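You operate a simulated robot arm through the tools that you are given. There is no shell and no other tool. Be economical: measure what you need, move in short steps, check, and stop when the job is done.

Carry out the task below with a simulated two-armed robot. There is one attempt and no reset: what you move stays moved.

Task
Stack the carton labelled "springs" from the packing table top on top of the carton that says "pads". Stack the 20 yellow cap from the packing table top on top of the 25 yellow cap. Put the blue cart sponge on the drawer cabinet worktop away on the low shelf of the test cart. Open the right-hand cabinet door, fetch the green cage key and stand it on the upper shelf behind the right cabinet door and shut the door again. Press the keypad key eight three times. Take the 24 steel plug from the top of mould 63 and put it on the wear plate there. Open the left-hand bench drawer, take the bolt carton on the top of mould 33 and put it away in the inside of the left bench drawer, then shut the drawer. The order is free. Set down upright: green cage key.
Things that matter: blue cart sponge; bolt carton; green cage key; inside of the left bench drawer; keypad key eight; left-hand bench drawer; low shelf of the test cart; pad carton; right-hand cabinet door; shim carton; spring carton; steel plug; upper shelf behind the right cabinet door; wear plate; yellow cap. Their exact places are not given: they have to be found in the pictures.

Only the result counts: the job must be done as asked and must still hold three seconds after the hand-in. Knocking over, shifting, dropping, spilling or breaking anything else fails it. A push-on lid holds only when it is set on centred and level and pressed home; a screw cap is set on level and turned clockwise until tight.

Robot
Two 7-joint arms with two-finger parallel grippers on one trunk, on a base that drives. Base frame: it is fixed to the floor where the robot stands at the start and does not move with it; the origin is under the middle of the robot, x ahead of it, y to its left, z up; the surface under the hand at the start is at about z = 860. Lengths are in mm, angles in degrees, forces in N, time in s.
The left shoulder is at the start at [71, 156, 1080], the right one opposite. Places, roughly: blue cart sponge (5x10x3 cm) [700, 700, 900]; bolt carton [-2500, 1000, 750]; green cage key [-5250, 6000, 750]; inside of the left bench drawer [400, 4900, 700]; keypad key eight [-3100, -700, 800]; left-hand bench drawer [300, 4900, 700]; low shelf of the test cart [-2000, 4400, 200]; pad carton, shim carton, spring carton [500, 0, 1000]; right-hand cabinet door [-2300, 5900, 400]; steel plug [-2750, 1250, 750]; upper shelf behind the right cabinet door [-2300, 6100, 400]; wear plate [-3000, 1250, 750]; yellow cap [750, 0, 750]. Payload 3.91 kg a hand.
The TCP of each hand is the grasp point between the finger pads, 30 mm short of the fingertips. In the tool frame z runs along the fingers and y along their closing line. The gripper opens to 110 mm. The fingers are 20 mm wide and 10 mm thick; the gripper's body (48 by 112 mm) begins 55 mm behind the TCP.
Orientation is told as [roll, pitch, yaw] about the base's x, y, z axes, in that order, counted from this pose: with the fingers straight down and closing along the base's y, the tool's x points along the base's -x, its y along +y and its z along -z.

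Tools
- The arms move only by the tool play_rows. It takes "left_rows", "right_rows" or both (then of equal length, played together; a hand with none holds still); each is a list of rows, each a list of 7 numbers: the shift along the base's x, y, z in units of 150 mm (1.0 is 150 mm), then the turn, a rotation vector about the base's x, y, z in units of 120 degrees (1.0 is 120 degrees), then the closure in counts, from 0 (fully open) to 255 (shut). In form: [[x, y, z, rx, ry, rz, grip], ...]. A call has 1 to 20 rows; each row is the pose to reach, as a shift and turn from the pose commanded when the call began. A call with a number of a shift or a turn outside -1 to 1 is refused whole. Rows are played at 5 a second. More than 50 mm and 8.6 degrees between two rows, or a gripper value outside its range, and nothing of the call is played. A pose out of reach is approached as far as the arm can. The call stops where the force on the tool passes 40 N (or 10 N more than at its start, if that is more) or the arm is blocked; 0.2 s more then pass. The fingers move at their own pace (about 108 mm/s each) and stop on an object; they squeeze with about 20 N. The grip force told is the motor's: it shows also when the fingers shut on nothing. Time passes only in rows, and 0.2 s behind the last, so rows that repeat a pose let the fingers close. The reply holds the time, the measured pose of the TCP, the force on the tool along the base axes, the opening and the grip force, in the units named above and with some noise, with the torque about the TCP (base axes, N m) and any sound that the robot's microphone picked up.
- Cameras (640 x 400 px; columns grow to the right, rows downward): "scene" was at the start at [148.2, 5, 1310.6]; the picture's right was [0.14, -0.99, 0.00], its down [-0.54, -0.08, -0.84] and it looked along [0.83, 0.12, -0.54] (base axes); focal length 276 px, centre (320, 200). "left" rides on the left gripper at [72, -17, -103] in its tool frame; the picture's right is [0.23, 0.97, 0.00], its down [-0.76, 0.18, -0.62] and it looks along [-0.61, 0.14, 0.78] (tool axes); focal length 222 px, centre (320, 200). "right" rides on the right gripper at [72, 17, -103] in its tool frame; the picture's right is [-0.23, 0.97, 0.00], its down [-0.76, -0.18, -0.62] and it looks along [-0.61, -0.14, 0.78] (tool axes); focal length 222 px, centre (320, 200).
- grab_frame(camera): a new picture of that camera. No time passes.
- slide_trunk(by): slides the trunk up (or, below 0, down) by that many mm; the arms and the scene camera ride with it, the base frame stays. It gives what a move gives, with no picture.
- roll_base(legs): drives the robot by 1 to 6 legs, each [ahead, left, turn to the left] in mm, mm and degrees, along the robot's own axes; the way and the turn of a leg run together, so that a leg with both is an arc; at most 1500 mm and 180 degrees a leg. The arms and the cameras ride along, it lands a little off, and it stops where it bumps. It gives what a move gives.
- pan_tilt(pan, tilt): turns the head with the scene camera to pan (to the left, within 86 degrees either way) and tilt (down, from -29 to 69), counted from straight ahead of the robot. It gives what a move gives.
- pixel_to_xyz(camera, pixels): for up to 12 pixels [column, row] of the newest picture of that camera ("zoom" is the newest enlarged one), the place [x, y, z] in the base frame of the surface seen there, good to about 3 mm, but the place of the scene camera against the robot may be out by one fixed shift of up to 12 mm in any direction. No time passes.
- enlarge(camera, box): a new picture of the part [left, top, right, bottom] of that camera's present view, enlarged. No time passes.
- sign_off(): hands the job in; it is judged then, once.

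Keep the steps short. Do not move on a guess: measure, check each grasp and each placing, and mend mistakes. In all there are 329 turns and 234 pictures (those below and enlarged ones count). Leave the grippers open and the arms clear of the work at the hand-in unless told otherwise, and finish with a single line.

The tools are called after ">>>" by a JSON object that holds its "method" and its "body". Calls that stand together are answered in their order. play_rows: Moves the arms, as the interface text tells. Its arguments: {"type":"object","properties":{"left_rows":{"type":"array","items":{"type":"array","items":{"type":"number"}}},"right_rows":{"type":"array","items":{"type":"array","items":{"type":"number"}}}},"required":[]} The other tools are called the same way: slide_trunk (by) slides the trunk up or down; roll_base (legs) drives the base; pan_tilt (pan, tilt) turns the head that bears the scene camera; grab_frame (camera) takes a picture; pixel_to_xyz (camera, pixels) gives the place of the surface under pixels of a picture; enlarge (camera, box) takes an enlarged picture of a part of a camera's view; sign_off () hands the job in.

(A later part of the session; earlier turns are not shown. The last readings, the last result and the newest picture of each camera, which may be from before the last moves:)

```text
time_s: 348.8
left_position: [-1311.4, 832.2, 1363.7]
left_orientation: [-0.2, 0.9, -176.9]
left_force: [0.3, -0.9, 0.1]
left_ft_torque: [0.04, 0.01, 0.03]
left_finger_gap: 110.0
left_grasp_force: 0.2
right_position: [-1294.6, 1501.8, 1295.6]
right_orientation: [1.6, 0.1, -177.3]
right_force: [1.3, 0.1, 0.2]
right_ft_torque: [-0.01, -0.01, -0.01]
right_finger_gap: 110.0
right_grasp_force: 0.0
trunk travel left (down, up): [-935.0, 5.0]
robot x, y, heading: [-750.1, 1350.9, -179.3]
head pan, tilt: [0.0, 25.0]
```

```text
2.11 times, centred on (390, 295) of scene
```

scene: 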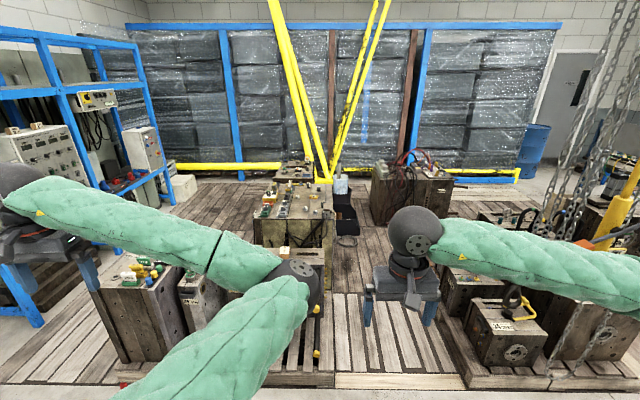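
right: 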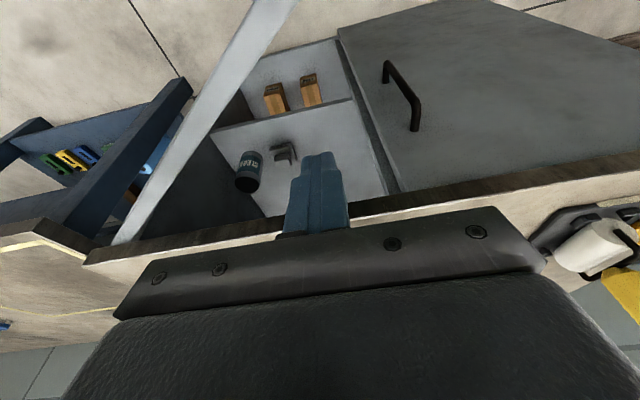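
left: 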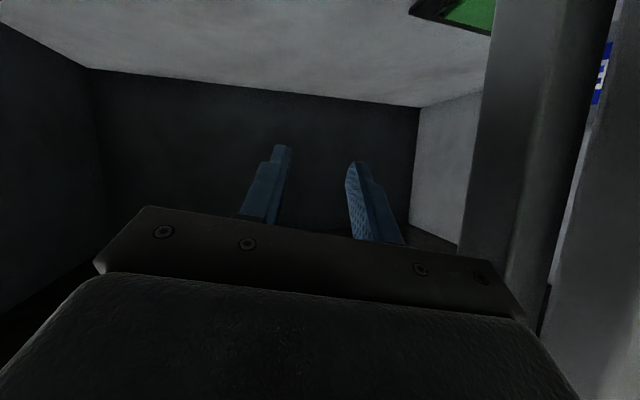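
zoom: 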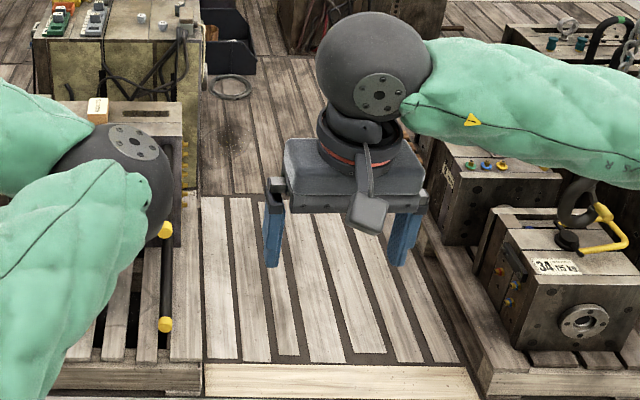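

The bolt carton sits on the mould at zoom (97,108); a plank-floored lane (y≈1440–2215) leads in beside it. The hoist pole hangs at (-1675,2285), so I stretch the right arm forward to pull its elbow in.

>>> {"method": "play_rows", "body": {"right_rows": [[-0.3, 0, 0, 0, 0, 0, 0], [-0.6, 0, 0, 0, 0, 0, 0], [-0.9, 0, 0, 0, 0, 0, 0], [-1.0, 0, 0, 0, 0, 0, 0]]}}

>>> {"method": "play_rows", "body": {"right_rows": [[-0.3, 0, 0, 0, 0, 0, 0], [-0.6, 0, 0, 0, 0, 0, 0], [-0.9, 0, 0, 0, 0, 0, 0], [-1.0, 0, 0, 0, 0, 0, 0]]}}

>>> {"method": "pan_tilt", "body": {"pan": -20, "tilt": 25}}

>>> {"method": "grab_frame", "body": {"camera": "scene"}}

```text
time_s: 349.8
left_position: [-1311.1, 834.0, 1363.5]
left_orientation: [-0.2, 1.1, -176.8]
left_force: [0.0, -0.4, 1.0]
left_ft_torque: [0.0, -0.01, 0.01]
left_finger_gap: 109.9
left_grasp_force: 0.1
right_position: [-1445.5, 1501.8, 1294.8]
right_orientation: [1.7, 0.1, -177.3]
right_force: [0.0, 0.0, -1.2]
right_ft_torque: [-0.05, 0.01, 0.04]
right_finger_gap: 109.8
right_grasp_force: 0.0
trunk travel left (down, up): [-935.0, 5.0]
robot x, y, heading: [-749.7, 1351.1, -179.3]
head pan, tilt: [0.0, 25.0]
```

```text
time_s: 350.8
left_position: [-1310.9, 833.5, 1363.9]
left_orientation: [-0.1, 0.9, -176.9]
left_force: [0.8, -0.1, 0.5]
left_ft_torque: [0.01, 0.04, -0.01]
left_finger_gap: 110.1
left_grasp_force: 0.2
right_position: [-1595.6, 1500.7, 1294.6]
right_orientation: [1.6, 0.1, -177.2]
right_force: [0.0, 0.5, -0.9]
right_ft_torque: [0.04, 0.01, 0.0]
right_finger_gap: 110.0
right_grasp_force: 0.0
trunk travel left (down, up): [-935.0, 5.0]
robot x, y, heading: [-747.7, 1352.3, -179.1]
head pan, tilt: [0.0, 25.0]
```

```text
time_s: 351.6
left_position: [-1309.9, 835.3, 1363.1]
left_orientation: [-0.1, 0.9, -176.8]
left_force: [-0.6, 0.6, 0.4]
left_ft_torque: [-0.01, 0.02, -0.01]
left_finger_gap: 110.3
left_grasp_force: 0.0
right_position: [-1594.6, 1501.1, 1296.2]
right_orientation: [1.6, 0.0, -177.3]
right_force: [0.2, 0.6, -0.1]
right_ft_torque: [0.01, -0.02, 0.0]
right_finger_gap: 110.0
right_grasp_force: 0.0
trunk travel left (down, up): [-935.0, 5.0]
robot x, y, heading: [-748.8, 1350.9, -179.6]
head pan, tilt: [-20.0, 25.0]
```

```text
84 pictures are left
```

scene: 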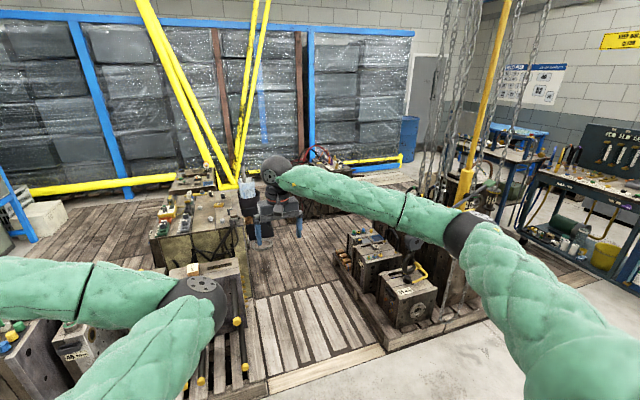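

>>> {"method": "pixel_to_xyz", "body": {"camera": "scene", "pixels": [[465, 235], [500, 270], [465, 180], [200, 285], [192, 268], [235, 200], [245, 300], [330, 340]]}}

>>> {"method": "enlarge", "body": {"camera": "scene", "box": [140, 170, 320, 300]}}

```text
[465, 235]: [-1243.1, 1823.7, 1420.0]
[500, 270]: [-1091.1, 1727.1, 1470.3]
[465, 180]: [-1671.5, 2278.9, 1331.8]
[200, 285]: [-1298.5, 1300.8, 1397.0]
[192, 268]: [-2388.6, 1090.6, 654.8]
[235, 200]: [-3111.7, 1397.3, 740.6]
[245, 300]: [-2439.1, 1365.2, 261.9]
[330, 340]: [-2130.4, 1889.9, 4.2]
```

```text
3.08 times, centred on (230, 235) of scene
```

zoom: 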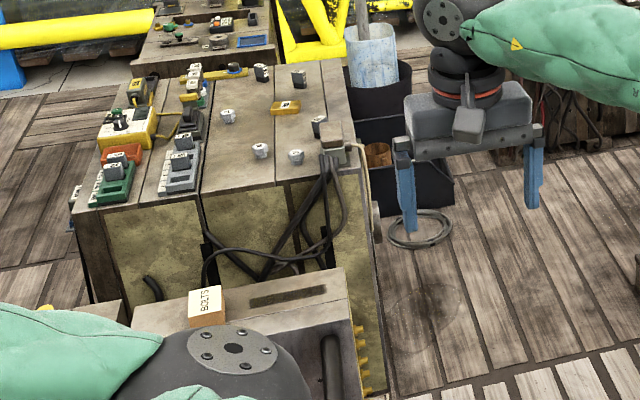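

The pole needs care. First, in open space, I stretch the left arm forward to unfold its inward elbow.

>>> {"method": "play_rows", "body": {"left_rows": [[-0.2, 0.2, 0, 0, 0, 0, 0], [-0.4, 0.4, 0, 0, 0, 0, 0], [-0.6, 0.6, 0, 0, 0, 0, 0], [-0.8, 0.8, 0, 0, 0, 0, 0], [-1.0, 0.9, 0, 0, 0, 0, 0]]}}

>>> {"method": "play_rows", "body": {"left_rows": [[-0.2, 0.1, -0.1, 0, 0, 0, 0], [-0.45, 0.2, -0.2, 0, 0, 0, 0], [-0.7, 0.3, -0.3, 0, 0, 0, 0], [-0.95, 0.4, -0.4, 0, 0, 0, 0], [-1.0, 0.5, -0.6, 0, 0, 0, 0], [-1.0, 0.5, -0.85, 0, 0, 0, 0]]}}

>>> {"method": "pan_tilt", "body": {"pan": 10, "tilt": 30}}

>>> {"method": "grab_frame", "body": {"camera": "scene"}}

```text
time_s: 352.9
left_position: [-1502.2, 877.1, 1346.1]
left_orientation: [0.0, 1.0, -176.8]
left_force: [0.3, -0.2, -0.3]
left_ft_torque: [-0.02, 0.01, 0.0]
left_finger_gap: 110.0
left_grasp_force: 0.1
left hand out of reach, approached as far as the arm can: row 1, 2, 3, 4, 5
right_position: [-1596.5, 1500.4, 1295.7]
right_orientation: [1.7, 0.1, -177.4]
right_force: [0.5, 0.6, 0.5]
right_ft_torque: [-0.01, 0.01, 0.0]
right_finger_gap: 110.2
right_grasp_force: 0.1
trunk travel left (down, up): [-935.0, 5.0]
robot x, y, heading: [-752.0, 1352.9, -179.4]
head pan, tilt: [-20.0, 25.0]
```

```text
time_s: 354.2
left_position: [-1651.3, 953.5, 1218.0]
left_orientation: [-0.2, 0.9, -176.8]
left_force: [0.3, 0.3, 0.7]
left_ft_torque: [0.0, 0.02, 0.0]
left_finger_gap: 110.2
left_grasp_force: 0.2
right_position: [-1595.2, 1499.8, 1295.1]
right_orientation: [1.4, 0.2, -177.3]
right_force: [0.2, -1.0, -0.2]
right_ft_torque: [-0.02, -0.01, 0.02]
right_finger_gap: 110.4
right_grasp_force: 0.0
trunk travel left (down, up): [-935.0, 5.0]
robot x, y, heading: [-747.6, 1351.9, -179.3]
head pan, tilt: [-20.0, 25.0]
```

```text
time_s: 355.2
left_position: [-1650.9, 953.3, 1219.3]
left_orientation: [-0.1, 0.9, -176.8]
left_force: [-0.5, 0.5, 0.4]
left_ft_torque: [0.02, -0.01, 0.0]
left_finger_gap: 110.0
left_grasp_force: 0.1
right_position: [-1594.2, 1501.6, 1295.8]
right_orientation: [1.6, 0.1, -177.3]
right_force: [0.1, 0.2, -0.2]
right_ft_torque: [0.01, 0.0, 0.02]
right_finger_gap: 109.9
right_grasp_force: 0.1
trunk travel left (down, up): [-935.0, 5.0]
robot x, y, heading: [-748.9, 1350.3, -179.3]
head pan, tilt: [10.0, 30.0]
```

```text
82 pictures are left
```

scene: 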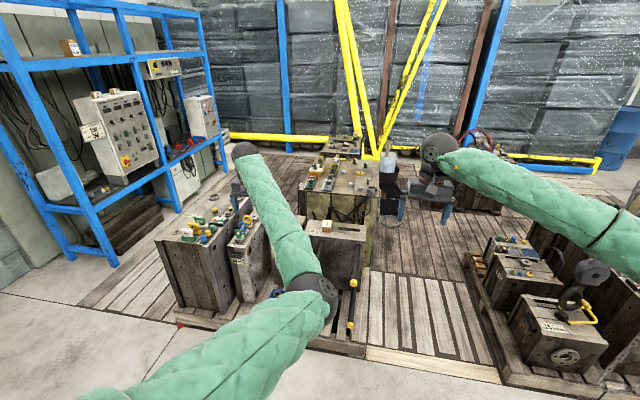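

>>> {"method": "enlarge", "body": {"camera": "scene", "box": [290, 130, 410, 260]}}

>>> {"method": "enlarge", "body": {"camera": "scene", "box": [60, 30, 240, 200]}}

>>> {"method": "pixel_to_xyz", "body": {"camera": "scene", "pixels": [[355, 200], [340, 220], [90, 130], [110, 100], [160, 68], [200, 115], [185, 165], [350, 260], [362, 228], [375, 215]]}}

```text
3.08 times, centred on (350, 195) of scene
```

zoom: 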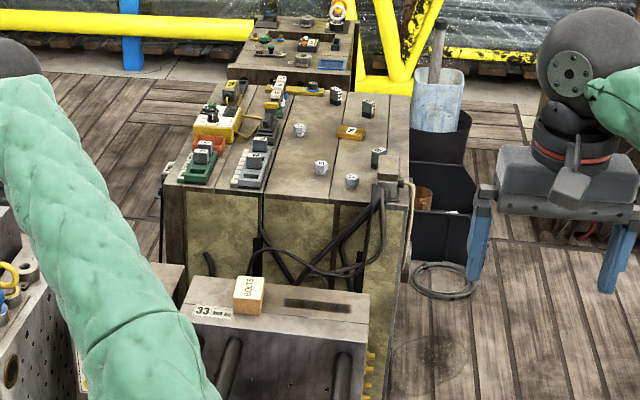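

```text
2.35 times, centred on (150, 115) of scene
```

zoom: 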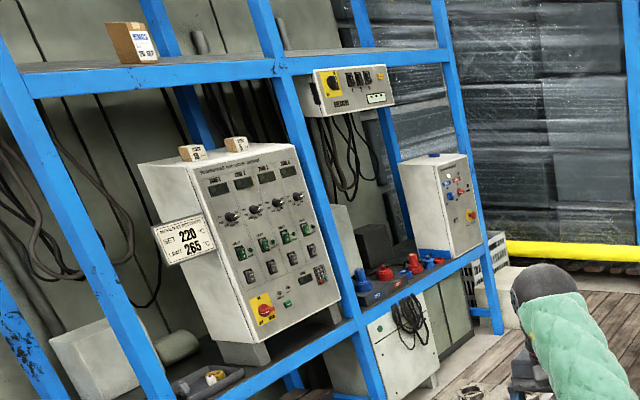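

```text
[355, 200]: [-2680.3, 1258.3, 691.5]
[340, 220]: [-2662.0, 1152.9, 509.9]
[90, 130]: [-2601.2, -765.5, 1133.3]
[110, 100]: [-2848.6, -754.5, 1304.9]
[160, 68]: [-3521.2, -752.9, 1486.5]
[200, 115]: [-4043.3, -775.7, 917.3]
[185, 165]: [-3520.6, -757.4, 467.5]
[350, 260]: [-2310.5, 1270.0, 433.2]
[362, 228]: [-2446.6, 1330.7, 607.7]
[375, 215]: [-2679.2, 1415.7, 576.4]
```

Mould 33 carries the BOLTS carton; the control rack is along y≈-755. I do the keypad first: drive to (-1150,-150) and look west along the rack.

>>> {"method": "roll_base", "body": {"legs": [[0, 1480, 0], [350, 0, 0]]}}

>>> {"method": "pan_tilt", "body": {"pan": 5, "tilt": 30}}

>>> {"method": "grab_frame", "body": {"camera": "scene"}}

>>> {"method": "pixel_to_xyz", "body": {"camera": "scene", "pixels": [[320, 380], [320, 300], [330, 250], [420, 300], [250, 300], [380, 260], [280, 240], [240, 240], [350, 215]]}}

```text
time_s: 364.3
left_position: [-1968.6, -532.8, 1219.9]
left_orientation: [-0.2, 1.0, -176.2]
left_force: [-0.3, 0.0, 0.4]
left_ft_torque: [0.01, 0.0, -0.01]
left_finger_gap: 110.2
left_grasp_force: 0.1
right_position: [-1916.7, 15.7, 1296.6]
right_orientation: [1.7, 0.0, -176.8]
right_force: [-0.2, -0.4, -0.9]
right_ft_torque: [-0.01, 0.04, 0.0]
right_finger_gap: 109.8
right_grasp_force: 0.1
trunk travel left (down, up): [-935.0, 5.0]
robot x, y, heading: [-1069.4, -120.5, -178.8]
head pan, tilt: [10.0, 30.0]
```

```text
time_s: 365.0
left_position: [-1968.4, -533.1, 1218.1]
left_orientation: [-0.1, 1.0, -176.1]
left_force: [-0.2, -0.8, -0.4]
left_ft_torque: [0.0, -0.01, -0.01]
left_finger_gap: 110.0
left_grasp_force: 0.0
right_position: [-1917.4, 15.6, 1295.5]
right_orientation: [1.6, 0.0, -176.8]
right_force: [0.1, 0.1, 0.0]
right_ft_torque: [-0.04, -0.01, 0.0]
right_finger_gap: 109.9
right_grasp_force: 0.0
trunk travel left (down, up): [-935.0, 5.0]
robot x, y, heading: [-1071.9, -123.4, -178.7]
head pan, tilt: [5.0, 30.0]
```

```text
79 pictures are left
```

scene: 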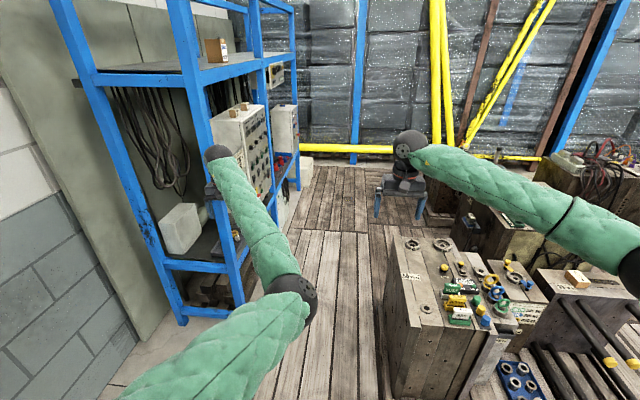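

```text
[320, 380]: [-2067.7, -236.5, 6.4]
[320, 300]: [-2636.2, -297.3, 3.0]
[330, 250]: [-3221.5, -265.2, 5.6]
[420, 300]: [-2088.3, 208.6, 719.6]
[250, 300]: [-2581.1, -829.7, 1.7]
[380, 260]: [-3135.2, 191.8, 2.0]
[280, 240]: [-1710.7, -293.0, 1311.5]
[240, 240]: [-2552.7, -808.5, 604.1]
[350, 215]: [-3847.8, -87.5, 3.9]
```

The lane along the rack is y≈-760…130. I drive ahead 900 mm and look at the panel.

>>> {"method": "roll_base", "body": {"legs": [[900, 100, 0]]}}

>>> {"method": "pan_tilt", "body": {"pan": 40, "tilt": 30}}

>>> {"method": "grab_frame", "body": {"camera": "scene"}}

```text
time_s: 369.7
left_position: [-2854.2, -659.8, 1219.6]
left_orientation: [-0.1, 0.9, -175.9]
left_force: [-0.8, -0.6, -0.3]
left_ft_torque: [0.0, 0.02, -0.03]
left_finger_gap: 110.1
left_grasp_force: 0.1
right_position: [-2807.5, -111.2, 1296.6]
right_orientation: [1.6, 0.0, -176.5]
right_force: [-1.2, 0.0, -0.5]
right_ft_torque: [-0.01, 0.02, 0.01]
right_finger_gap: 109.9
right_grasp_force: 0.1
trunk travel left (down, up): [-935.0, 5.0]
robot x, y, heading: [-1956.1, -248.1, -178.6]
head pan, tilt: [5.0, 30.0]
```

```text
time_s: 370.7
left_position: [-2853.9, -660.0, 1219.3]
left_orientation: [-0.1, 0.8, -175.9]
left_force: [0.1, -0.3, 0.0]
left_ft_torque: [-0.02, -0.02, 0.01]
left_finger_gap: 110.1
left_grasp_force: 0.1
right_position: [-2807.6, -111.9, 1296.9]
right_orientation: [1.6, 0.0, -176.4]
right_force: [0.2, -0.4, -0.4]
right_ft_torque: [0.02, 0.01, 0.02]
right_finger_gap: 109.8
right_grasp_force: 0.1
trunk travel left (down, up): [-935.0, 5.0]
robot x, y, heading: [-1962.4, -247.5, -178.3]
head pan, tilt: [40.0, 30.0]
```

```text
78 pictures are left
```

scene: 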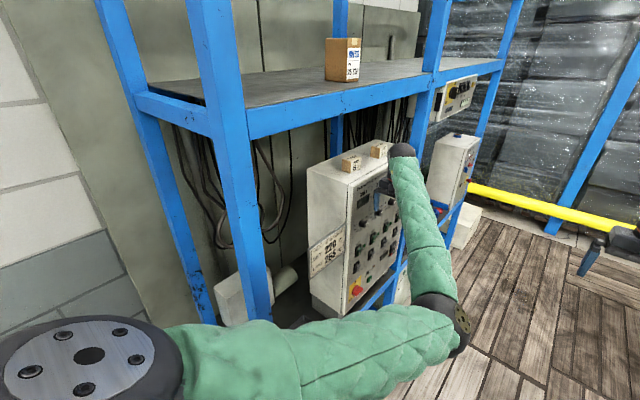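

>>> {"method": "enlarge", "body": {"camera": "scene", "box": [300, 130, 480, 330]}}

>>> {"method": "pixel_to_xyz", "body": {"camera": "scene", "pixels": [[355, 290], [345, 200], [375, 260], [390, 240], [385, 270], [460, 165], [400, 285], [350, 180]]}}

```text
2.00 times, centred on (390, 230) of scene
```

zoom: 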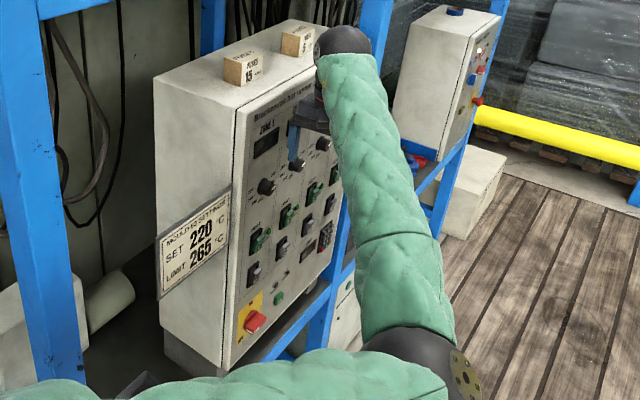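

```text
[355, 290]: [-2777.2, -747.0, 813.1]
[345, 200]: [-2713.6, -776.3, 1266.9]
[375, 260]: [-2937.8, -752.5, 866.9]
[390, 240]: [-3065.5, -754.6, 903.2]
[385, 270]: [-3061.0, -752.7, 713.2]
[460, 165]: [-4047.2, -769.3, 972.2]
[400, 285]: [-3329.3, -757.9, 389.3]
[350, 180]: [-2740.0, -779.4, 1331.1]
```

The keypad is at the panel's lower right, about (-3060,-754,880). I park the left hand up and back first, then get closer with the robot still facing west; the right hand will press toward -y.

>>> {"method": "play_rows", "body": {"left_rows": [[0.1, 0.1, 0.2, 0, 0, 0, 0], [0.3, 0.2, 0.4, 0, 0, 0, 0], [0.5, 0.3, 0.6, 0, 0, 0, 0], [0.7, 0.4, 0.8, 0, 0, 0, 0], [0.9, 0.5, 1.0, 0, 0, 0, 0], [1.0, 0.6, 1.0, 0, 0, 0, 0]]}}

>>> {"method": "play_rows", "body": {"left_rows": [[0.25, 0.05, 0, 0, 0, 0, 0], [0.5, 0.1, 0, 0, 0, 0, 0], [0.75, 0.1, 0, 0, 0, 0, 0], [1.0, 0.1, 0, 0, 0, 0, 0]], "right_rows": [[0.25, 0.0, 0, 0, 0, 0, 0], [0.5, 0.0, 0, 0, 0, 0, 0], [0.75, 0.0, 0, 0, 0, 0, 0], [1.0, 0.0, 0, 0, 0, 0, 0]]}}

>>> {"method": "roll_base", "body": {"legs": [[560, -20, 0]]}}

>>> {"method": "pan_tilt", "body": {"pan": 45, "tilt": 40}}

>>> {"method": "grab_frame", "body": {"camera": "scene"}}

```text
time_s: 372.1
left_position: [-2796.2, -675.5, 1329.2]
left_orientation: [-0.2, 1.0, -175.9]
left_force: [0.1, -0.7, -0.3]
left_ft_torque: [0.01, 0.0, 0.0]
left_finger_gap: 110.1
left_grasp_force: 0.1
left hand out of reach, approached as far as the arm can: row 2, 3, 4, 5, 6
right_position: [-2806.7, -111.8, 1295.3]
right_orientation: [1.5, 0.1, -176.2]
right_force: [-0.6, 0.0, -0.1]
right_ft_torque: [0.02, -0.01, 0.01]
right_finger_gap: 109.9
right_grasp_force: 0.1
trunk travel left (down, up): [-935.0, 5.0]
robot x, y, heading: [-1958.1, -247.7, -178.3]
head pan, tilt: [40.0, 30.0]
```

```text
time_s: 372.8
left_position: [-2761.8, -684.2, 1321.2]
left_orientation: [-0.2, 0.6, -177.2]
left_force: [-3.8, 32.8, 2.9]
left_ft_torque: [-0.41, -0.02, -0.49]
left_finger_gap: 94.3
left_grasp_force: 0.1
left hand out of reach, approached as far as the arm can: row 1, 2, 3
right_position: [-2733.8, -102.8, 1296.8]
right_orientation: [1.7, 0.0, -176.8]
right_force: [-0.2, -0.4, 0.5]
right_ft_torque: [0.02, 0.02, -0.03]
right_finger_gap: 109.9
right_grasp_force: 0.1
trunk travel left (down, up): [-935.0, 5.0]
robot x, y, heading: [-1956.6, -247.6, -179.0]
head pan, tilt: [40.0, 30.0]
stopped in row 3 (left hand): the force on the tool passed its limit at 48 N (the readings are from after the stop); the commanded pose is now the measured one
```

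```text
time_s: 373.5
left_position: [-2765.6, -680.3, 1319.6]
left_orientation: [-0.6, 0.9, -177.4]
left_force: [3.7, 18.5, 0.9]
left_ft_torque: [-0.22, 0.04, 0.09]
left_finger_gap: 101.3
left_grasp_force: 0.1
right_position: [-2737.7, -101.6, 1295.6]
right_orientation: [1.9, 0.0, -177.1]
right_force: [0.1, -0.3, 0.7]
right_ft_torque: [-0.06, -0.01, 0.0]
right_finger_gap: 110.1
right_grasp_force: 0.2
trunk travel left (down, up): [-935.0, 5.0]
robot x, y, heading: [-1963.9, -245.8, -179.2]
head pan, tilt: [40.0, 30.0]
stopped in leg 1: the force on the tool passed its limit at 47 N (the readings are from after the stop); the commanded pose is now the measured one
```

```text
time_s: 374.3
left_position: [-2766.8, -683.4, 1319.5]
left_orientation: [-0.3, 0.9, -177.1]
left_force: [1.8, 22.2, 1.9]
left_ft_torque: [-0.35, 0.05, -0.03]
left_finger_gap: 98.7
left_grasp_force: 0.0
right_position: [-2738.4, -103.0, 1295.1]
right_orientation: [1.8, 0.1, -177.0]
right_force: [-0.4, -1.0, -0.5]
right_ft_torque: [0.01, -0.04, -0.02]
right_finger_gap: 109.9
right_grasp_force: 0.1
trunk travel left (down, up): [-935.0, 5.0]
robot x, y, heading: [-1963.7, -247.7, -178.9]
head pan, tilt: [45.0, 40.0]
```

```text
76 pictures are left
```

scene: 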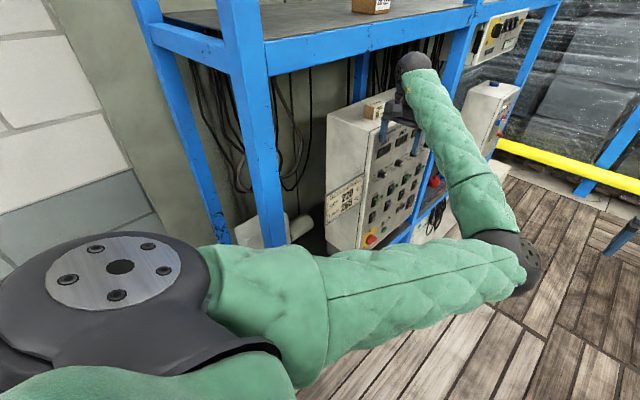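

The left hand drifted against the panel face. I back the base away 70 mm to the right and re-check.

>>> {"method": "roll_base", "body": {"legs": [[0, -90, 0]]}}

>>> {"method": "enlarge", "body": {"camera": "scene", "box": [310, 40, 480, 250]}}

```text
time_s: 375.4
left_position: [-2770.7, -598.4, 1317.1]
left_orientation: [-0.6, 0.9, -177.2]
left_force: [-0.4, 0.7, 0.2]
left_ft_torque: [0.0, -0.05, 0.04]
left_finger_gap: 110.1
left_grasp_force: 0.1
right_position: [-2741.1, -16.4, 1295.3]
right_orientation: [1.5, 0.1, -176.9]
right_force: [0.2, 0.0, 0.0]
right_ft_torque: [-0.01, -0.04, 0.03]
right_finger_gap: 110.1
right_grasp_force: 0.1
trunk travel left (down, up): [-935.0, 5.0]
robot x, y, heading: [-1969.2, -157.2, -179.0]
head pan, tilt: [45.0, 40.0]
```

```text
1.90 times, centred on (395, 145) of scene
```

zoom: 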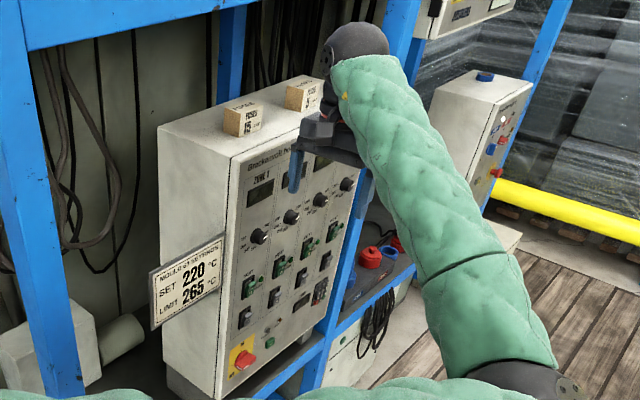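

>>> {"method": "enlarge", "body": {"camera": "scene", "box": [380, 178, 410, 208]}}

>>> {"method": "pixel_to_xyz", "body": {"camera": "zoom", "pixels": [[320, 200], [320, 120], [320, 300], [250, 200], [400, 200]]}}

```text
13.33 times, centred on (395, 193) of scene
```

zoom: 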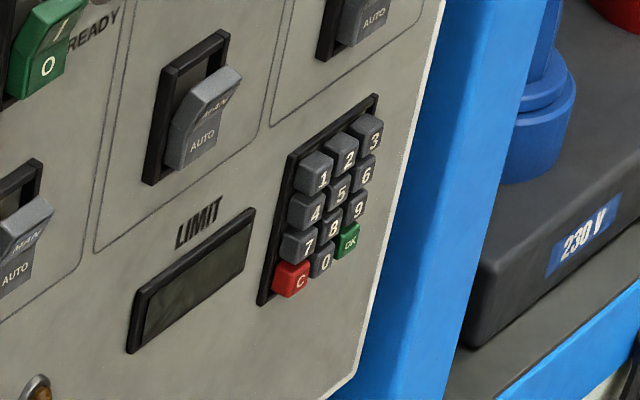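

```text
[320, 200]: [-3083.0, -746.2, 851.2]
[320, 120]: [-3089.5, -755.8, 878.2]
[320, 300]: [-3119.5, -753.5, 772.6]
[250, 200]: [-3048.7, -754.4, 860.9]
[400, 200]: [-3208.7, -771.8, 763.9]
```

Keypad found; key 8 at zoom (333,225).

>>> {"method": "pixel_to_xyz", "body": {"camera": "zoom", "pixels": [[330, 226], [298, 245], [357, 208], [338, 190], [320, 262], [345, 152], [316, 172], [368, 135], [346, 240], [292, 278]]}}

```text
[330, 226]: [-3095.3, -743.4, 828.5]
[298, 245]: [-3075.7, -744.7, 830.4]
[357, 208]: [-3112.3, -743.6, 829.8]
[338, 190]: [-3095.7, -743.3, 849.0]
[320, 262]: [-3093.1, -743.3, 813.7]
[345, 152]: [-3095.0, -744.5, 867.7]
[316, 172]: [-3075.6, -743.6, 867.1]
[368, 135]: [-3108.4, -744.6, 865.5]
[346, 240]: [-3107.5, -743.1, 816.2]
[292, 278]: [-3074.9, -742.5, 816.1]
```

Key 8 is at about (-3095,-743.5,829) by the scene camera (pitch 18 mm). I drive forward 560 mm only, then work the left hand.

>>> {"method": "roll_base", "body": {"legs": [[560, 40, 0]]}}

>>> {"method": "play_rows", "body": {"left_rows": [[0, 0.05, -0.25, 0, 0, 0.06, 0], [0, 0.1, -0.5, 0, 0, 0.12, 0], [0, 0.1, -0.75, 0, 0, 0.18, 0], [0, 0.1, -1.0, 0, 0, 0.24, 0]]}}

```text
time_s: 378.6
left_position: [-3327.8, -651.6, 1318.8]
left_orientation: [-0.6, 0.9, -176.8]
left_force: [0.4, 0.4, 0.2]
left_ft_torque: [0.0, -0.02, -0.02]
left_finger_gap: 110.0
left_grasp_force: 0.0
right_position: [-3302.3, -71.3, 1296.7]
right_orientation: [1.6, 0.1, -176.6]
right_force: [0.4, 0.0, 0.0]
right_ft_torque: [0.02, -0.01, 0.02]
right_finger_gap: 109.9
right_grasp_force: 0.1
trunk travel left (down, up): [-935.0, 5.0]
robot x, y, heading: [-2528.6, -207.4, -179.0]
head pan, tilt: [45.0, 40.0]
```

```text
time_s: 379.6
left_position: [-3331.3, -643.6, 1173.1]
left_orientation: [-0.6, 0.4, -147.4]
left_force: [-0.2, 0.1, -0.3]
left_ft_torque: [0.01, -0.01, -0.01]
left_finger_gap: 109.9
left_grasp_force: 0.0
right_position: [-3302.9, -71.0, 1295.5]
right_orientation: [1.6, 0.0, -176.7]
right_force: [-0.3, -0.7, 0.0]
right_ft_torque: [0.0, 0.04, 0.0]
right_finger_gap: 110.0
right_grasp_force: 0.1
trunk travel left (down, up): [-935.0, 5.0]
robot x, y, heading: [-2530.0, -210.7, -178.8]
head pan, tilt: [45.0, 40.0]
```

>>> {"method": "play_rows", "body": {"left_rows": [[0.2, 0.1, -0.15, 0, 0, 0.06, 0], [0.4, 0.2, -0.3, 0, 0, 0.12, 0], [0.65, 0.3, -0.45, 0, 0, 0.18, 0], [0.9, 0.4, -0.6, 0, 0, 0.24, 0]]}}

>>> {"method": "play_rows", "body": {"left_rows": [[0.2, 0.1, -0.1, 0, 0, 0.06, 50], [0.4, 0.2, -0.2, 0, 0, 0.12, 100], [0.6, 0.3, -0.2, 0, 0, 0.18, 120], [0.68, 0.4, -0.2, 0, 0, 0.235, 139], [0.68, 0.4, -0.2, 0, 0, 0.235, 139]]}}

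>>> {"method": "grab_frame", "body": {"camera": "left"}}

```text
time_s: 380.3
left_position: [-3312.8, -638.5, 1253.0]
left_orientation: [-8.3, -7.6, -128.4]
left_force: [0.1, 0.1, -0.3]
left_ft_torque: [-0.01, -0.01, 0.01]
left_finger_gap: 109.7
left_grasp_force: 0.2
left hand out of reach, approached as far as the arm can: row 3
right_position: [-3302.3, -69.7, 1295.6]
right_orientation: [1.8, 0.2, -176.6]
right_force: [0.1, 0.6, 0.8]
right_ft_torque: [-0.02, 0.03, 0.03]
right_finger_gap: 109.7
right_grasp_force: 0.0
trunk travel left (down, up): [-935.0, 5.0]
robot x, y, heading: [-2527.5, -210.2, -178.4]
head pan, tilt: [45.0, 40.0]
stopped in row 3 (left hand): the arm was blocked; the commanded pose is now the measured one
```

```text
time_s: 381.1
left_position: [-3284.7, -641.4, 1325.2]
left_orientation: [-17.2, -11.9, -107.4]
left_force: [-0.2, -0.5, 0.5]
left_ft_torque: [-0.01, -0.02, 0.03]
left_finger_gap: 58.1
left_grasp_force: 0.2
left hand out of reach, approached as far as the arm can: row 2, 3
right_position: [-3303.2, -70.8, 1295.0]
right_orientation: [1.7, 0.1, -176.6]
right_force: [-0.8, -0.2, 0.3]
right_ft_torque: [0.01, -0.01, 0.04]
right_finger_gap: 109.8
right_grasp_force: 0.0
trunk travel left (down, up): [-935.0, 5.0]
robot x, y, heading: [-2529.6, -209.3, -178.7]
head pan, tilt: [45.0, 40.0]
stopped in row 3 (left hand): the arm was blocked; the commanded pose is now the measured one
```

```text
73 pictures are left
```

left: 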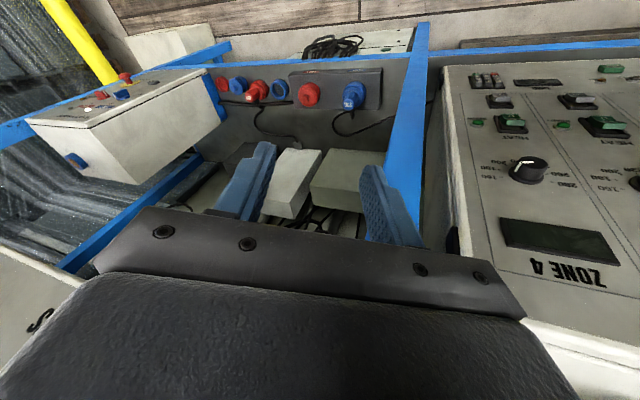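

The left arm can't fold back in this posture but can lower and extend. I use the base: back 220 mm, then lower the hand.

>>> {"method": "roll_base", "body": {"legs": [[-220, -40, 0]]}}

>>> {"method": "play_rows", "body": {"left_rows": [[-0.05, 0, -0.25, 0, 0, 0, 139], [-0.1, 0, -0.5, 0, 0, 0, 139], [-0.15, 0, -0.75, 0, 0, 0, 139], [-0.2, 0, -1.0, 0, 0, 0, 139]]}}

```text
time_s: 382.8
left_position: [-3066.6, -595.3, 1324.6]
left_orientation: [-17.1, -12.0, -107.6]
left_force: [0.0, -0.4, -0.1]
left_ft_torque: [-0.02, -0.03, -0.02]
left_finger_gap: 58.3
left_grasp_force: 0.0
right_position: [-3083.6, -24.7, 1294.7]
right_orientation: [1.7, 0.0, -176.8]
right_force: [-0.3, 0.2, 0.0]
right_ft_torque: [-0.02, -0.02, 0.02]
right_finger_gap: 110.0
right_grasp_force: 0.0
trunk travel left (down, up): [-935.0, 5.0]
robot x, y, heading: [-2307.0, -161.1, -179.0]
head pan, tilt: [45.0, 40.0]
```

```text
time_s: 383.9
left_position: [-3112.5, -637.7, 1247.2]
left_orientation: [-21.9, -14.9, -103.8]
left_force: [-0.4, 0.0, -0.1]
left_ft_torque: [0.01, 0.03, 0.03]
left_finger_gap: 49.9
left_grasp_force: 0.0
right_position: [-3083.3, -24.8, 1294.9]
right_orientation: [1.6, 0.1, -176.6]
right_force: [-0.1, -1.3, 0.5]
right_ft_torque: [0.0, 0.02, 0.0]
right_finger_gap: 110.1
right_grasp_force: 0.2
trunk travel left (down, up): [-935.0, 5.0]
robot x, y, heading: [-2312.3, -166.5, -178.7]
head pan, tilt: [45.0, 40.0]
stopped in row 4 (left hand): the arm was blocked; the commanded pose is now the measured one
```

>>> {"method": "pan_tilt", "body": {"pan": 15, "tilt": 45}}

>>> {"method": "grab_frame", "body": {"camera": "scene"}}

>>> {"method": "pixel_to_xyz", "body": {"camera": "scene", "pixels": [[300, 250], [200, 200], [150, 300], [400, 300], [100, 150], [320, 330]]}}

```text
time_s: 384.9
left_position: [-3110.5, -636.2, 1244.4]
left_orientation: [-21.7, -14.8, -104.0]
left_force: [1.0, 0.8, 0.4]
left_ft_torque: [0.01, 0.02, 0.0]
left_finger_gap: 50.2
left_grasp_force: 0.0
right_position: [-3082.6, -25.0, 1295.5]
right_orientation: [1.7, 0.1, -176.7]
right_force: [0.6, -0.2, -0.8]
right_ft_torque: [-0.05, -0.05, -0.01]
right_finger_gap: 109.9
right_grasp_force: 0.0
trunk travel left (down, up): [-935.0, 5.0]
robot x, y, heading: [-2305.5, -164.6, -178.8]
head pan, tilt: [15.0, 45.0]
```

```text
72 pictures are left
```

scene: 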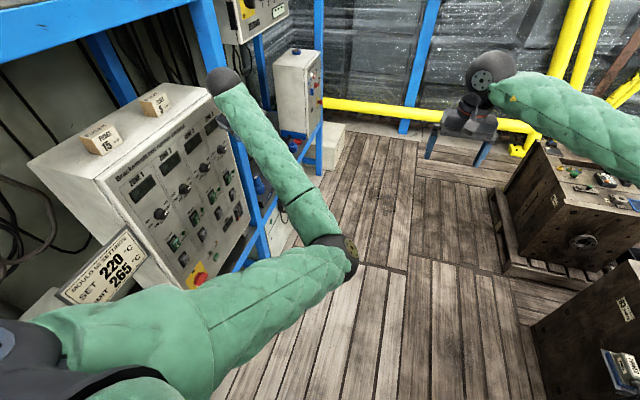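

```text
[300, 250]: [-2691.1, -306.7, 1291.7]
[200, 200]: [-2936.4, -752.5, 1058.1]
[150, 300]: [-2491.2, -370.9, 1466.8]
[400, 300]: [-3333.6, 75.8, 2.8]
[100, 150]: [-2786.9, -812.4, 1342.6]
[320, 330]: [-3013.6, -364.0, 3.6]
```

I'll press with the right arm instead, passing beneath the left arm, which I raise a little. First the base forward 230 mm.

>>> {"method": "roll_base", "body": {"legs": [[230, 0, 0]]}}

>>> {"method": "play_rows", "body": {"right_rows": [[0.25, 0, -0.2, 0, 0, 0, 0], [0.5, 0, -0.4, 0, 0, 0, 0], [0.75, 0, -0.6, 0, 0, 0, 0], [0.9, 0, -0.8, 0, 0, 0, 0], [0.9, 0, -1.0, 0, 0, 0, 0]], "left_rows": [[0, 0, 0.2, 0, 0, 0, 0], [0, 0, 0.4, 0, 0, 0, 0], [0, 0, 0.6, 0, 0, 0, 0], [0, 0, 0.8, 0, 0, 0, 0], [0, 0, 1.0, 0, 0, 0, 0]]}}

>>> {"method": "play_rows", "body": {"right_rows": [[0, -0.2, -0.2, 0, 0, 0.06, 0], [0, -0.4, -0.4, 0, 0, 0.12, 60], [0, -0.6, -0.6, 0, 0, 0.18, 100], [0, -0.8, -0.8, 0, 0, 0.24, 139], [0, -1.0, -0.9, 0, 0, 0.3, 139]]}}

```text
time_s: 386.6
left_position: [-3340.0, -641.3, 1245.4]
left_orientation: [-21.7, -14.9, -104.0]
left_force: [-0.6, -0.2, -0.6]
left_ft_torque: [-0.01, 0.0, 0.01]
left_finger_gap: 50.0
left_grasp_force: 0.0
right_position: [-3311.9, -29.0, 1295.3]
right_orientation: [1.6, 0.0, -176.7]
right_force: [-0.4, -0.6, 0.3]
right_ft_torque: [0.0, -0.04, -0.01]
right_finger_gap: 110.2
right_grasp_force: 0.0
trunk travel left (down, up): [-935.0, 5.0]
robot x, y, heading: [-2538.9, -165.9, -178.9]
head pan, tilt: [15.0, 45.0]
```

```text
time_s: 387.8
left_position: [-3340.4, -642.9, 1395.4]
left_orientation: [-21.6, -14.9, -104.0]
left_force: [-0.7, 0.6, -0.2]
left_ft_torque: [-0.01, 0.02, -0.01]
left_finger_gap: 110.1
left_grasp_force: 0.0
right_position: [-3177.4, -30.2, 1146.2]
right_orientation: [1.7, 0.1, -176.8]
right_force: [-0.9, -0.2, 0.6]
right_ft_torque: [0.02, -0.06, -0.03]
right_finger_gap: 110.1
right_grasp_force: 0.0
trunk travel left (down, up): [-935.0, 5.0]
robot x, y, heading: [-2538.6, -167.2, -178.8]
head pan, tilt: [15.0, 45.0]
```

```text
time_s: 389.0
left_position: [-3341.5, -642.4, 1394.8]
left_orientation: [-21.6, -14.8, -104.0]
left_force: [-0.2, -0.3, 0.1]
left_ft_torque: [0.01, -0.01, 0.03]
left_finger_gap: 110.0
left_grasp_force: 0.0
right_position: [-3177.4, -178.2, 1009.8]
right_orientation: [1.6, 0.1, -140.7]
right_force: [-1.0, -0.4, -1.0]
right_ft_torque: [0.02, -0.02, -0.02]
right_finger_gap: 50.3
right_grasp_force: 0.1
trunk travel left (down, up): [-935.0, 5.0]
robot x, y, heading: [-2536.8, -170.6, -178.6]
head pan, tilt: [15.0, 45.0]
```

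>>> {"method": "play_rows", "body": {"right_rows": [[0.1, -0.2, 0, 0, 0, 0.06, 139], [0.2, -0.4, 0, 0, 0, 0.12, 139], [0.3, -0.6, 0, 0, 0, 0.18, 139], [0.4, -0.8, 0, 0, 0, 0.24, 139], [0.4, -1.0, 0, 0, 0, 0.3, 139]]}}

>>> {"method": "play_rows", "body": {"right_rows": [[0, -0.15, -0.1, -0.05, 0, 0.06, 139], [0, -0.3, -0.2, -0.1, 0, 0.12, 139], [0, -0.45, -0.3, -0.16, 0, 0.125, 139], [0, -0.6, -0.4, -0.22, 0, 0.125, 139], [0, -0.7, -0.5, -0.28, 0, 0.125, 139], [0, -0.8, -0.6, -0.33, 0, 0.125, 139], [0, -0.8, -0.6, -0.375, 0, 0.125, 139]]}}

>>> {"method": "grab_frame", "body": {"camera": "right"}}

```text
time_s: 390.4
left_position: [-3338.9, -652.2, 1399.4]
left_orientation: [-21.7, -15.3, -103.4]
left_force: [0.5, -0.5, 0.2]
left_ft_torque: [-0.01, -0.01, 0.0]
left_finger_gap: 109.8
left_grasp_force: 0.0
right_position: [-3155.1, -287.6, 993.3]
right_orientation: [0.7, 1.9, -109.6]
right_force: [0.6, 0.3, 0.3]
right_ft_torque: [0.02, 0.03, 0.03]
right_finger_gap: 50.3
right_grasp_force: 0.0
trunk travel left (down, up): [-935.0, 5.0]
robot x, y, heading: [-2539.7, -163.3, -178.9]
head pan, tilt: [15.0, 45.0]
stopped in row 5 (right hand): the arm was blocked; the commanded pose is now the measured one
```

```text
refused: row 1 steps farther than a row can; nothing moved
```

```text
71 pictures are left
```

right: 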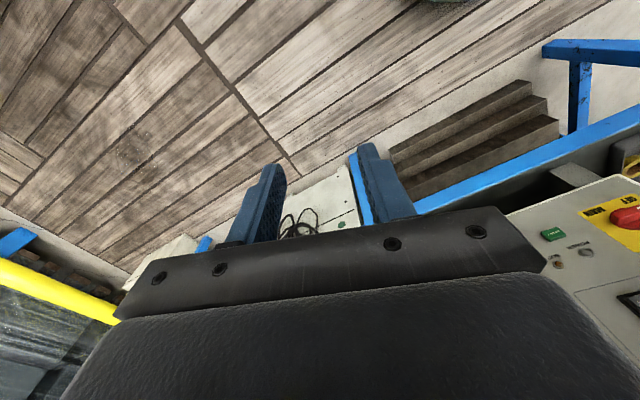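

The right forearm meets the left elbow. I raise the left arm further out of the way.

>>> {"method": "play_rows", "body": {"left_rows": [[0, 0.05, 0.25, 0, 0, 0, 0], [0, 0.1, 0.5, 0, 0, 0, 0], [0, 0.15, 0.75, 0, 0, 0, 0], [0, 0.2, 1.0, 0, 0, 0, 0]]}}

>>> {"method": "play_rows", "body": {"left_rows": [[0, 0.05, 0.25, 0, 0, 0, 0], [0, 0.1, 0.5, 0, 0, 0, 0], [0, 0.15, 0.75, 0, 0, 0, 0], [0, 0.2, 1.0, 0, 0, 0, 0]]}}

>>> {"method": "grab_frame", "body": {"camera": "scene"}}

```text
time_s: 391.4
left_position: [-3338.0, -620.2, 1551.3]
left_orientation: [-21.8, -15.3, -103.3]
left_force: [-0.9, -0.2, 0.4]
left_ft_torque: [0.01, 0.01, 0.01]
left_finger_gap: 110.1
left_grasp_force: 0.1
right_position: [-3153.9, -289.0, 993.7]
right_orientation: [0.7, 1.9, -109.6]
right_force: [0.4, -0.2, 0.3]
right_ft_torque: [0.04, 0.01, 0.0]
right_finger_gap: 50.3
right_grasp_force: 0.0
trunk travel left (down, up): [-935.0, 5.0]
robot x, y, heading: [-2538.5, -167.8, -178.6]
head pan, tilt: [15.0, 45.0]
```

```text
time_s: 392.4
left_position: [-3336.2, -590.2, 1701.8]
left_orientation: [-21.7, -15.4, -103.2]
left_force: [0.6, -0.4, 0.6]
left_ft_torque: [-0.01, 0.01, -0.03]
left_finger_gap: 110.2
left_grasp_force: 0.0
right_position: [-3152.5, -288.7, 993.0]
right_orientation: [0.7, 1.9, -109.6]
right_force: [0.4, 0.2, -0.7]
right_ft_torque: [0.0, -0.01, -0.01]
right_finger_gap: 50.1
right_grasp_force: 0.1
trunk travel left (down, up): [-935.0, 5.0]
robot x, y, heading: [-2538.6, -169.0, -178.7]
head pan, tilt: [15.0, 45.0]
```

```text
70 pictures are left
```

scene: 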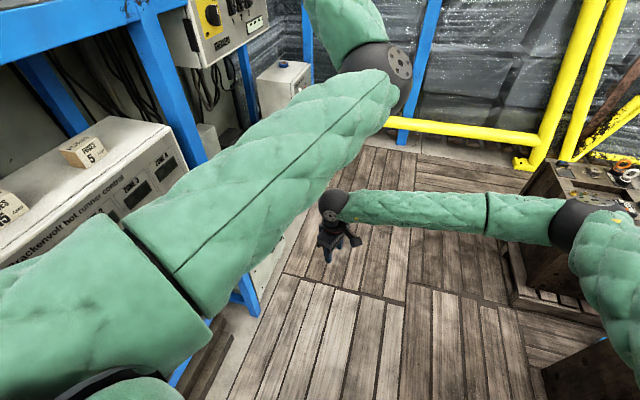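

The right arm now has room. I continue: turn to face the panel and lean 45°.

>>> {"method": "play_rows", "body": {"right_rows": [[0.05, -0.2, 0, 0, 0, 0.04, 139], [0.1, -0.4, 0, 0, 0, 0.08, 139], [0.15, -0.6, 0, 0, 0, 0.12, 139], [0.2, -0.8, 0, 0, 0, 0.163, 139], [0.23, -1.0, 0, 0, 0, 0.163, 139]]}}

>>> {"method": "play_rows", "body": {"right_rows": [[0, -0.1, -0.05, -0.0625, 0, 0, 139], [0, -0.2, -0.1, -0.125, 0, 0, 139], [0, -0.3, -0.15, -0.1875, 0, 0, 139], [0, -0.4, -0.2, -0.25, 0, 0, 139], [0, -0.5, -0.25, -0.3125, 0, 0, 139], [0, -0.6, -0.3, -0.375, 0, 0, 139]]}}

>>> {"method": "grab_frame", "body": {"camera": "right"}}

```text
time_s: 393.6
left_position: [-3337.3, -592.6, 1701.3]
left_orientation: [-21.8, -15.3, -103.4]
left_force: [0.5, 0.2, 0.4]
left_ft_torque: [0.03, 0.01, -0.03]
left_finger_gap: 109.8
left_grasp_force: 0.1
right_position: [-3118.3, -440.9, 993.6]
right_orientation: [0.6, 2.2, -90.0]
right_force: [0.3, 0.1, -0.2]
right_ft_torque: [-0.02, 0.01, -0.01]
right_finger_gap: 49.8
right_grasp_force: 0.1
trunk travel left (down, up): [-935.0, 5.0]
robot x, y, heading: [-2538.4, -168.0, -178.9]
head pan, tilt: [15.0, 45.0]
```

```text
time_s: 395.0
left_position: [-3338.0, -590.5, 1699.8]
left_orientation: [-21.7, -15.4, -103.4]
left_force: [-0.2, 0.4, -0.2]
left_ft_torque: [-0.04, -0.02, -0.01]
left_finger_gap: 109.9
left_grasp_force: 0.0
right_position: [-3120.6, -528.6, 949.1]
right_orientation: [0.6, -43.1, -89.9]
right_force: [0.7, 0.0, 0.0]
right_ft_torque: [0.01, -0.03, -0.02]
right_finger_gap: 49.9
right_grasp_force: 0.1
trunk travel left (down, up): [-935.0, 5.0]
robot x, y, heading: [-2537.8, -169.7, -179.0]
head pan, tilt: [15.0, 45.0]
```

```text
69 pictures are left
```

right: 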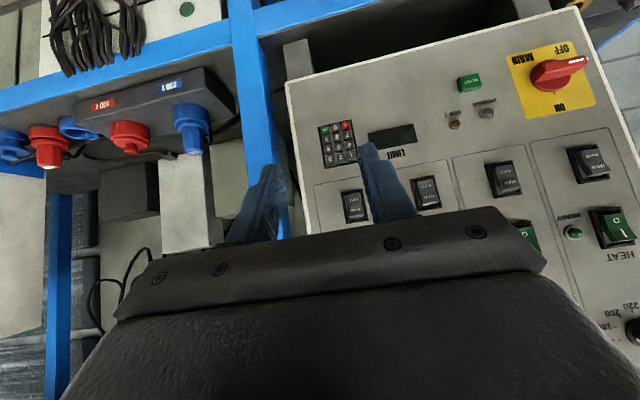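

Excellent view. I enlarge the keypad and measure key 8 with the hand camera.

>>> {"method": "enlarge", "body": {"camera": "right", "box": [308, 110, 372, 175]}}

```text
6.15 times, centred on (340, 142) of right
```

zoom: 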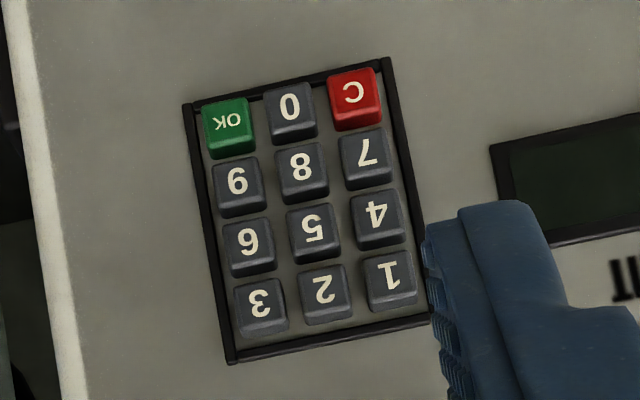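

>>> {"method": "pixel_to_xyz", "body": {"camera": "zoom", "pixels": [[302, 165], [290, 103], [313, 228], [365, 152], [238, 183], [324, 290], [280, 165], [325, 165], [302, 148], [302, 190], [500, 215]]}}

```text
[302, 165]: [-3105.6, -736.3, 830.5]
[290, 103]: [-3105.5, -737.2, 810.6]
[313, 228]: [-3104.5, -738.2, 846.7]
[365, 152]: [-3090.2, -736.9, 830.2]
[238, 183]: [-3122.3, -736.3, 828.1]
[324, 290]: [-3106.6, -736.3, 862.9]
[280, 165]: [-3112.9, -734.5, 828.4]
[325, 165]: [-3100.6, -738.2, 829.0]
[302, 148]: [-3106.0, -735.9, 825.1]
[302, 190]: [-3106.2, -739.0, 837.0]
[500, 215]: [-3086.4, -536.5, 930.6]
```

Hand camera gives key 8 at (-3105.7,-736.5,830). I bring the +x finger tip in front of it, ~45 mm away.

>>> {"method": "play_rows", "body": {"right_rows": [[-0.05, -0.1, -0.2, 0, 0, 0, 139], [-0.1, -0.25, -0.4, 0, 0, 0, 139], [-0.1, -0.4, -0.6, 0, 0, 0, 139], [-0.1, -0.6, -0.693, 0, 0, 0, 139], [-0.1, -0.8, -0.693, 0, 0, 0, 139], [-0.1, -0.92, -0.693, 0, 0, 0, 139], [-0.1, -0.92, -0.693, 0, 0, 0, 139]]}}

>>> {"method": "enlarge", "body": {"camera": "right", "box": [280, 80, 440, 220]}}

```text
time_s: 396.6
left_position: [-3337.4, -593.8, 1701.1]
left_orientation: [-21.7, -15.3, -103.1]
left_force: [0.4, 0.2, -0.1]
left_ft_torque: [0.05, 0.01, 0.0]
left_finger_gap: 110.1
left_grasp_force: 0.2
right_position: [-3137.0, -623.9, 841.5]
right_orientation: [0.6, -43.0, -90.0]
right_force: [0.5, 0.0, 0.6]
right_ft_torque: [0.01, 0.01, -0.02]
right_finger_gap: 50.2
right_grasp_force: 0.0
right hand out of reach, approached as far as the arm can: row 5, 6, 7
trunk travel left (down, up): [-935.0, 5.0]
robot x, y, heading: [-2538.2, -173.1, -178.8]
head pan, tilt: [15.0, 45.0]
```

```text
2.86 times, centred on (360, 150) of right
```

zoom: 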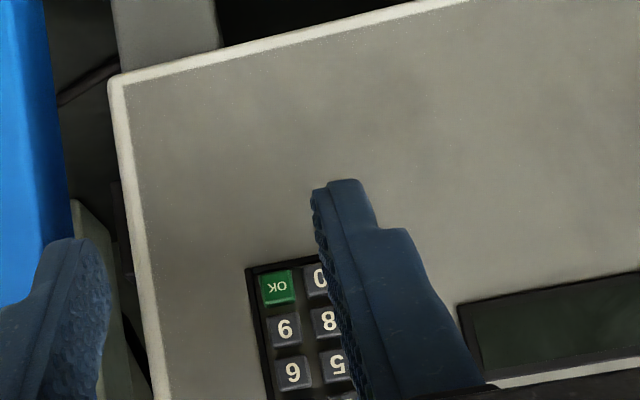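

Out of reach by ~90 mm. I shift the base 95 mm toward the rack (left hand stays clear of the shelf front).

>>> {"method": "roll_base", "body": {"legs": [[0, 60, 0]]}}

>>> {"method": "grab_frame", "body": {"camera": "right"}}

```text
time_s: 397.6
left_position: [-3336.3, -643.2, 1703.3]
left_orientation: [-21.6, -15.7, -103.4]
left_force: [0.4, 0.1, 1.3]
left_ft_torque: [-0.06, -0.01, 0.03]
left_finger_gap: 109.9
left_grasp_force: 0.1
right_position: [-3137.9, -675.9, 842.3]
right_orientation: [0.6, -43.2, -90.0]
right_force: [0.0, -0.1, 0.4]
right_ft_torque: [-0.02, -0.01, -0.04]
right_finger_gap: 50.2
right_grasp_force: 0.1
trunk travel left (down, up): [-935.0, 5.0]
robot x, y, heading: [-2539.3, -226.3, -178.9]
head pan, tilt: [15.0, 45.0]
```

```text
66 pictures are left
```

right: 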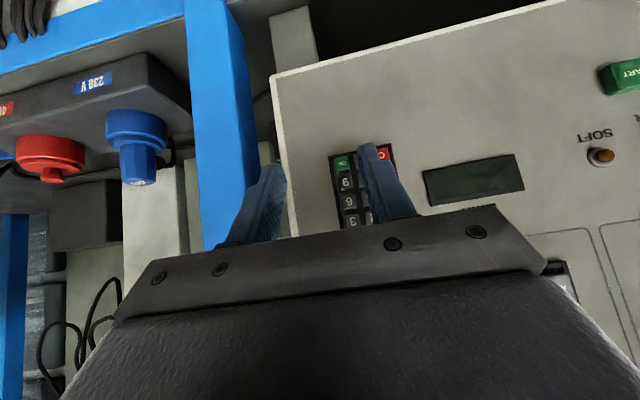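

To be safe about the stored command, I first command +45 mm in y and read where the hand really goes.

>>> {"method": "play_rows", "body": {"right_rows": [[0, 0.3, 0.02, 0, 0, 0, 139], [0, 0.3, 0.02, 0, 0, 0, 139]]}}

>>> {"method": "enlarge", "body": {"camera": "right", "box": [300, 110, 440, 240]}}

```text
time_s: 398.2
left_position: [-3337.3, -647.2, 1702.7]
left_orientation: [-21.7, -15.4, -103.4]
left_force: [0.0, 0.8, -0.4]
left_ft_torque: [-0.03, 0.01, 0.03]
left_finger_gap: 110.1
left_grasp_force: 0.1
right_position: [-3136.9, -632.4, 843.9]
right_orientation: [0.6, -43.0, -90.0]
right_force: [0.7, -0.1, -0.2]
right_ft_torque: [0.0, -0.01, 0.03]
right_finger_gap: 50.2
right_grasp_force: 0.1
trunk travel left (down, up): [-935.0, 5.0]
robot x, y, heading: [-2540.0, -223.7, -178.9]
head pan, tilt: [15.0, 45.0]
```

```text
3.08 times, centred on (370, 175) of right
```

zoom: 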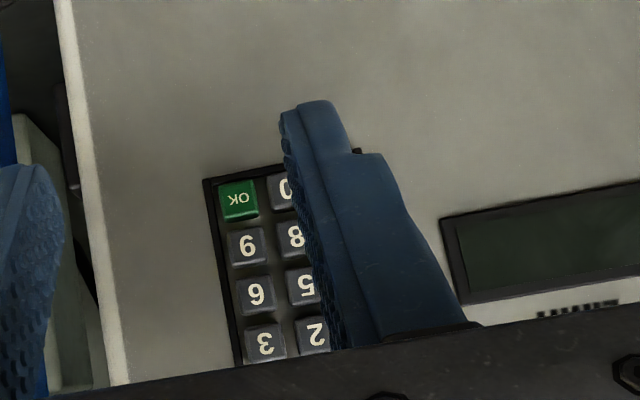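

>>> {"method": "pixel_to_xyz", "body": {"camera": "zoom", "pixels": [[288, 236], [247, 245], [283, 190], [305, 285], [288, 115], [315, 108], [335, 110], [320, 130], [256, 292]]}}

```text
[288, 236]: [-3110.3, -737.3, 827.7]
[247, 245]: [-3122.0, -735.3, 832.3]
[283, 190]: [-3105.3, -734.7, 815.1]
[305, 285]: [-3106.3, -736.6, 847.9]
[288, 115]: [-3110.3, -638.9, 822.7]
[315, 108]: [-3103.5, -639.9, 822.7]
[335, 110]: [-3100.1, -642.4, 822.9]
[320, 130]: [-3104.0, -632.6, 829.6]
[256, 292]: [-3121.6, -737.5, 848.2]
```

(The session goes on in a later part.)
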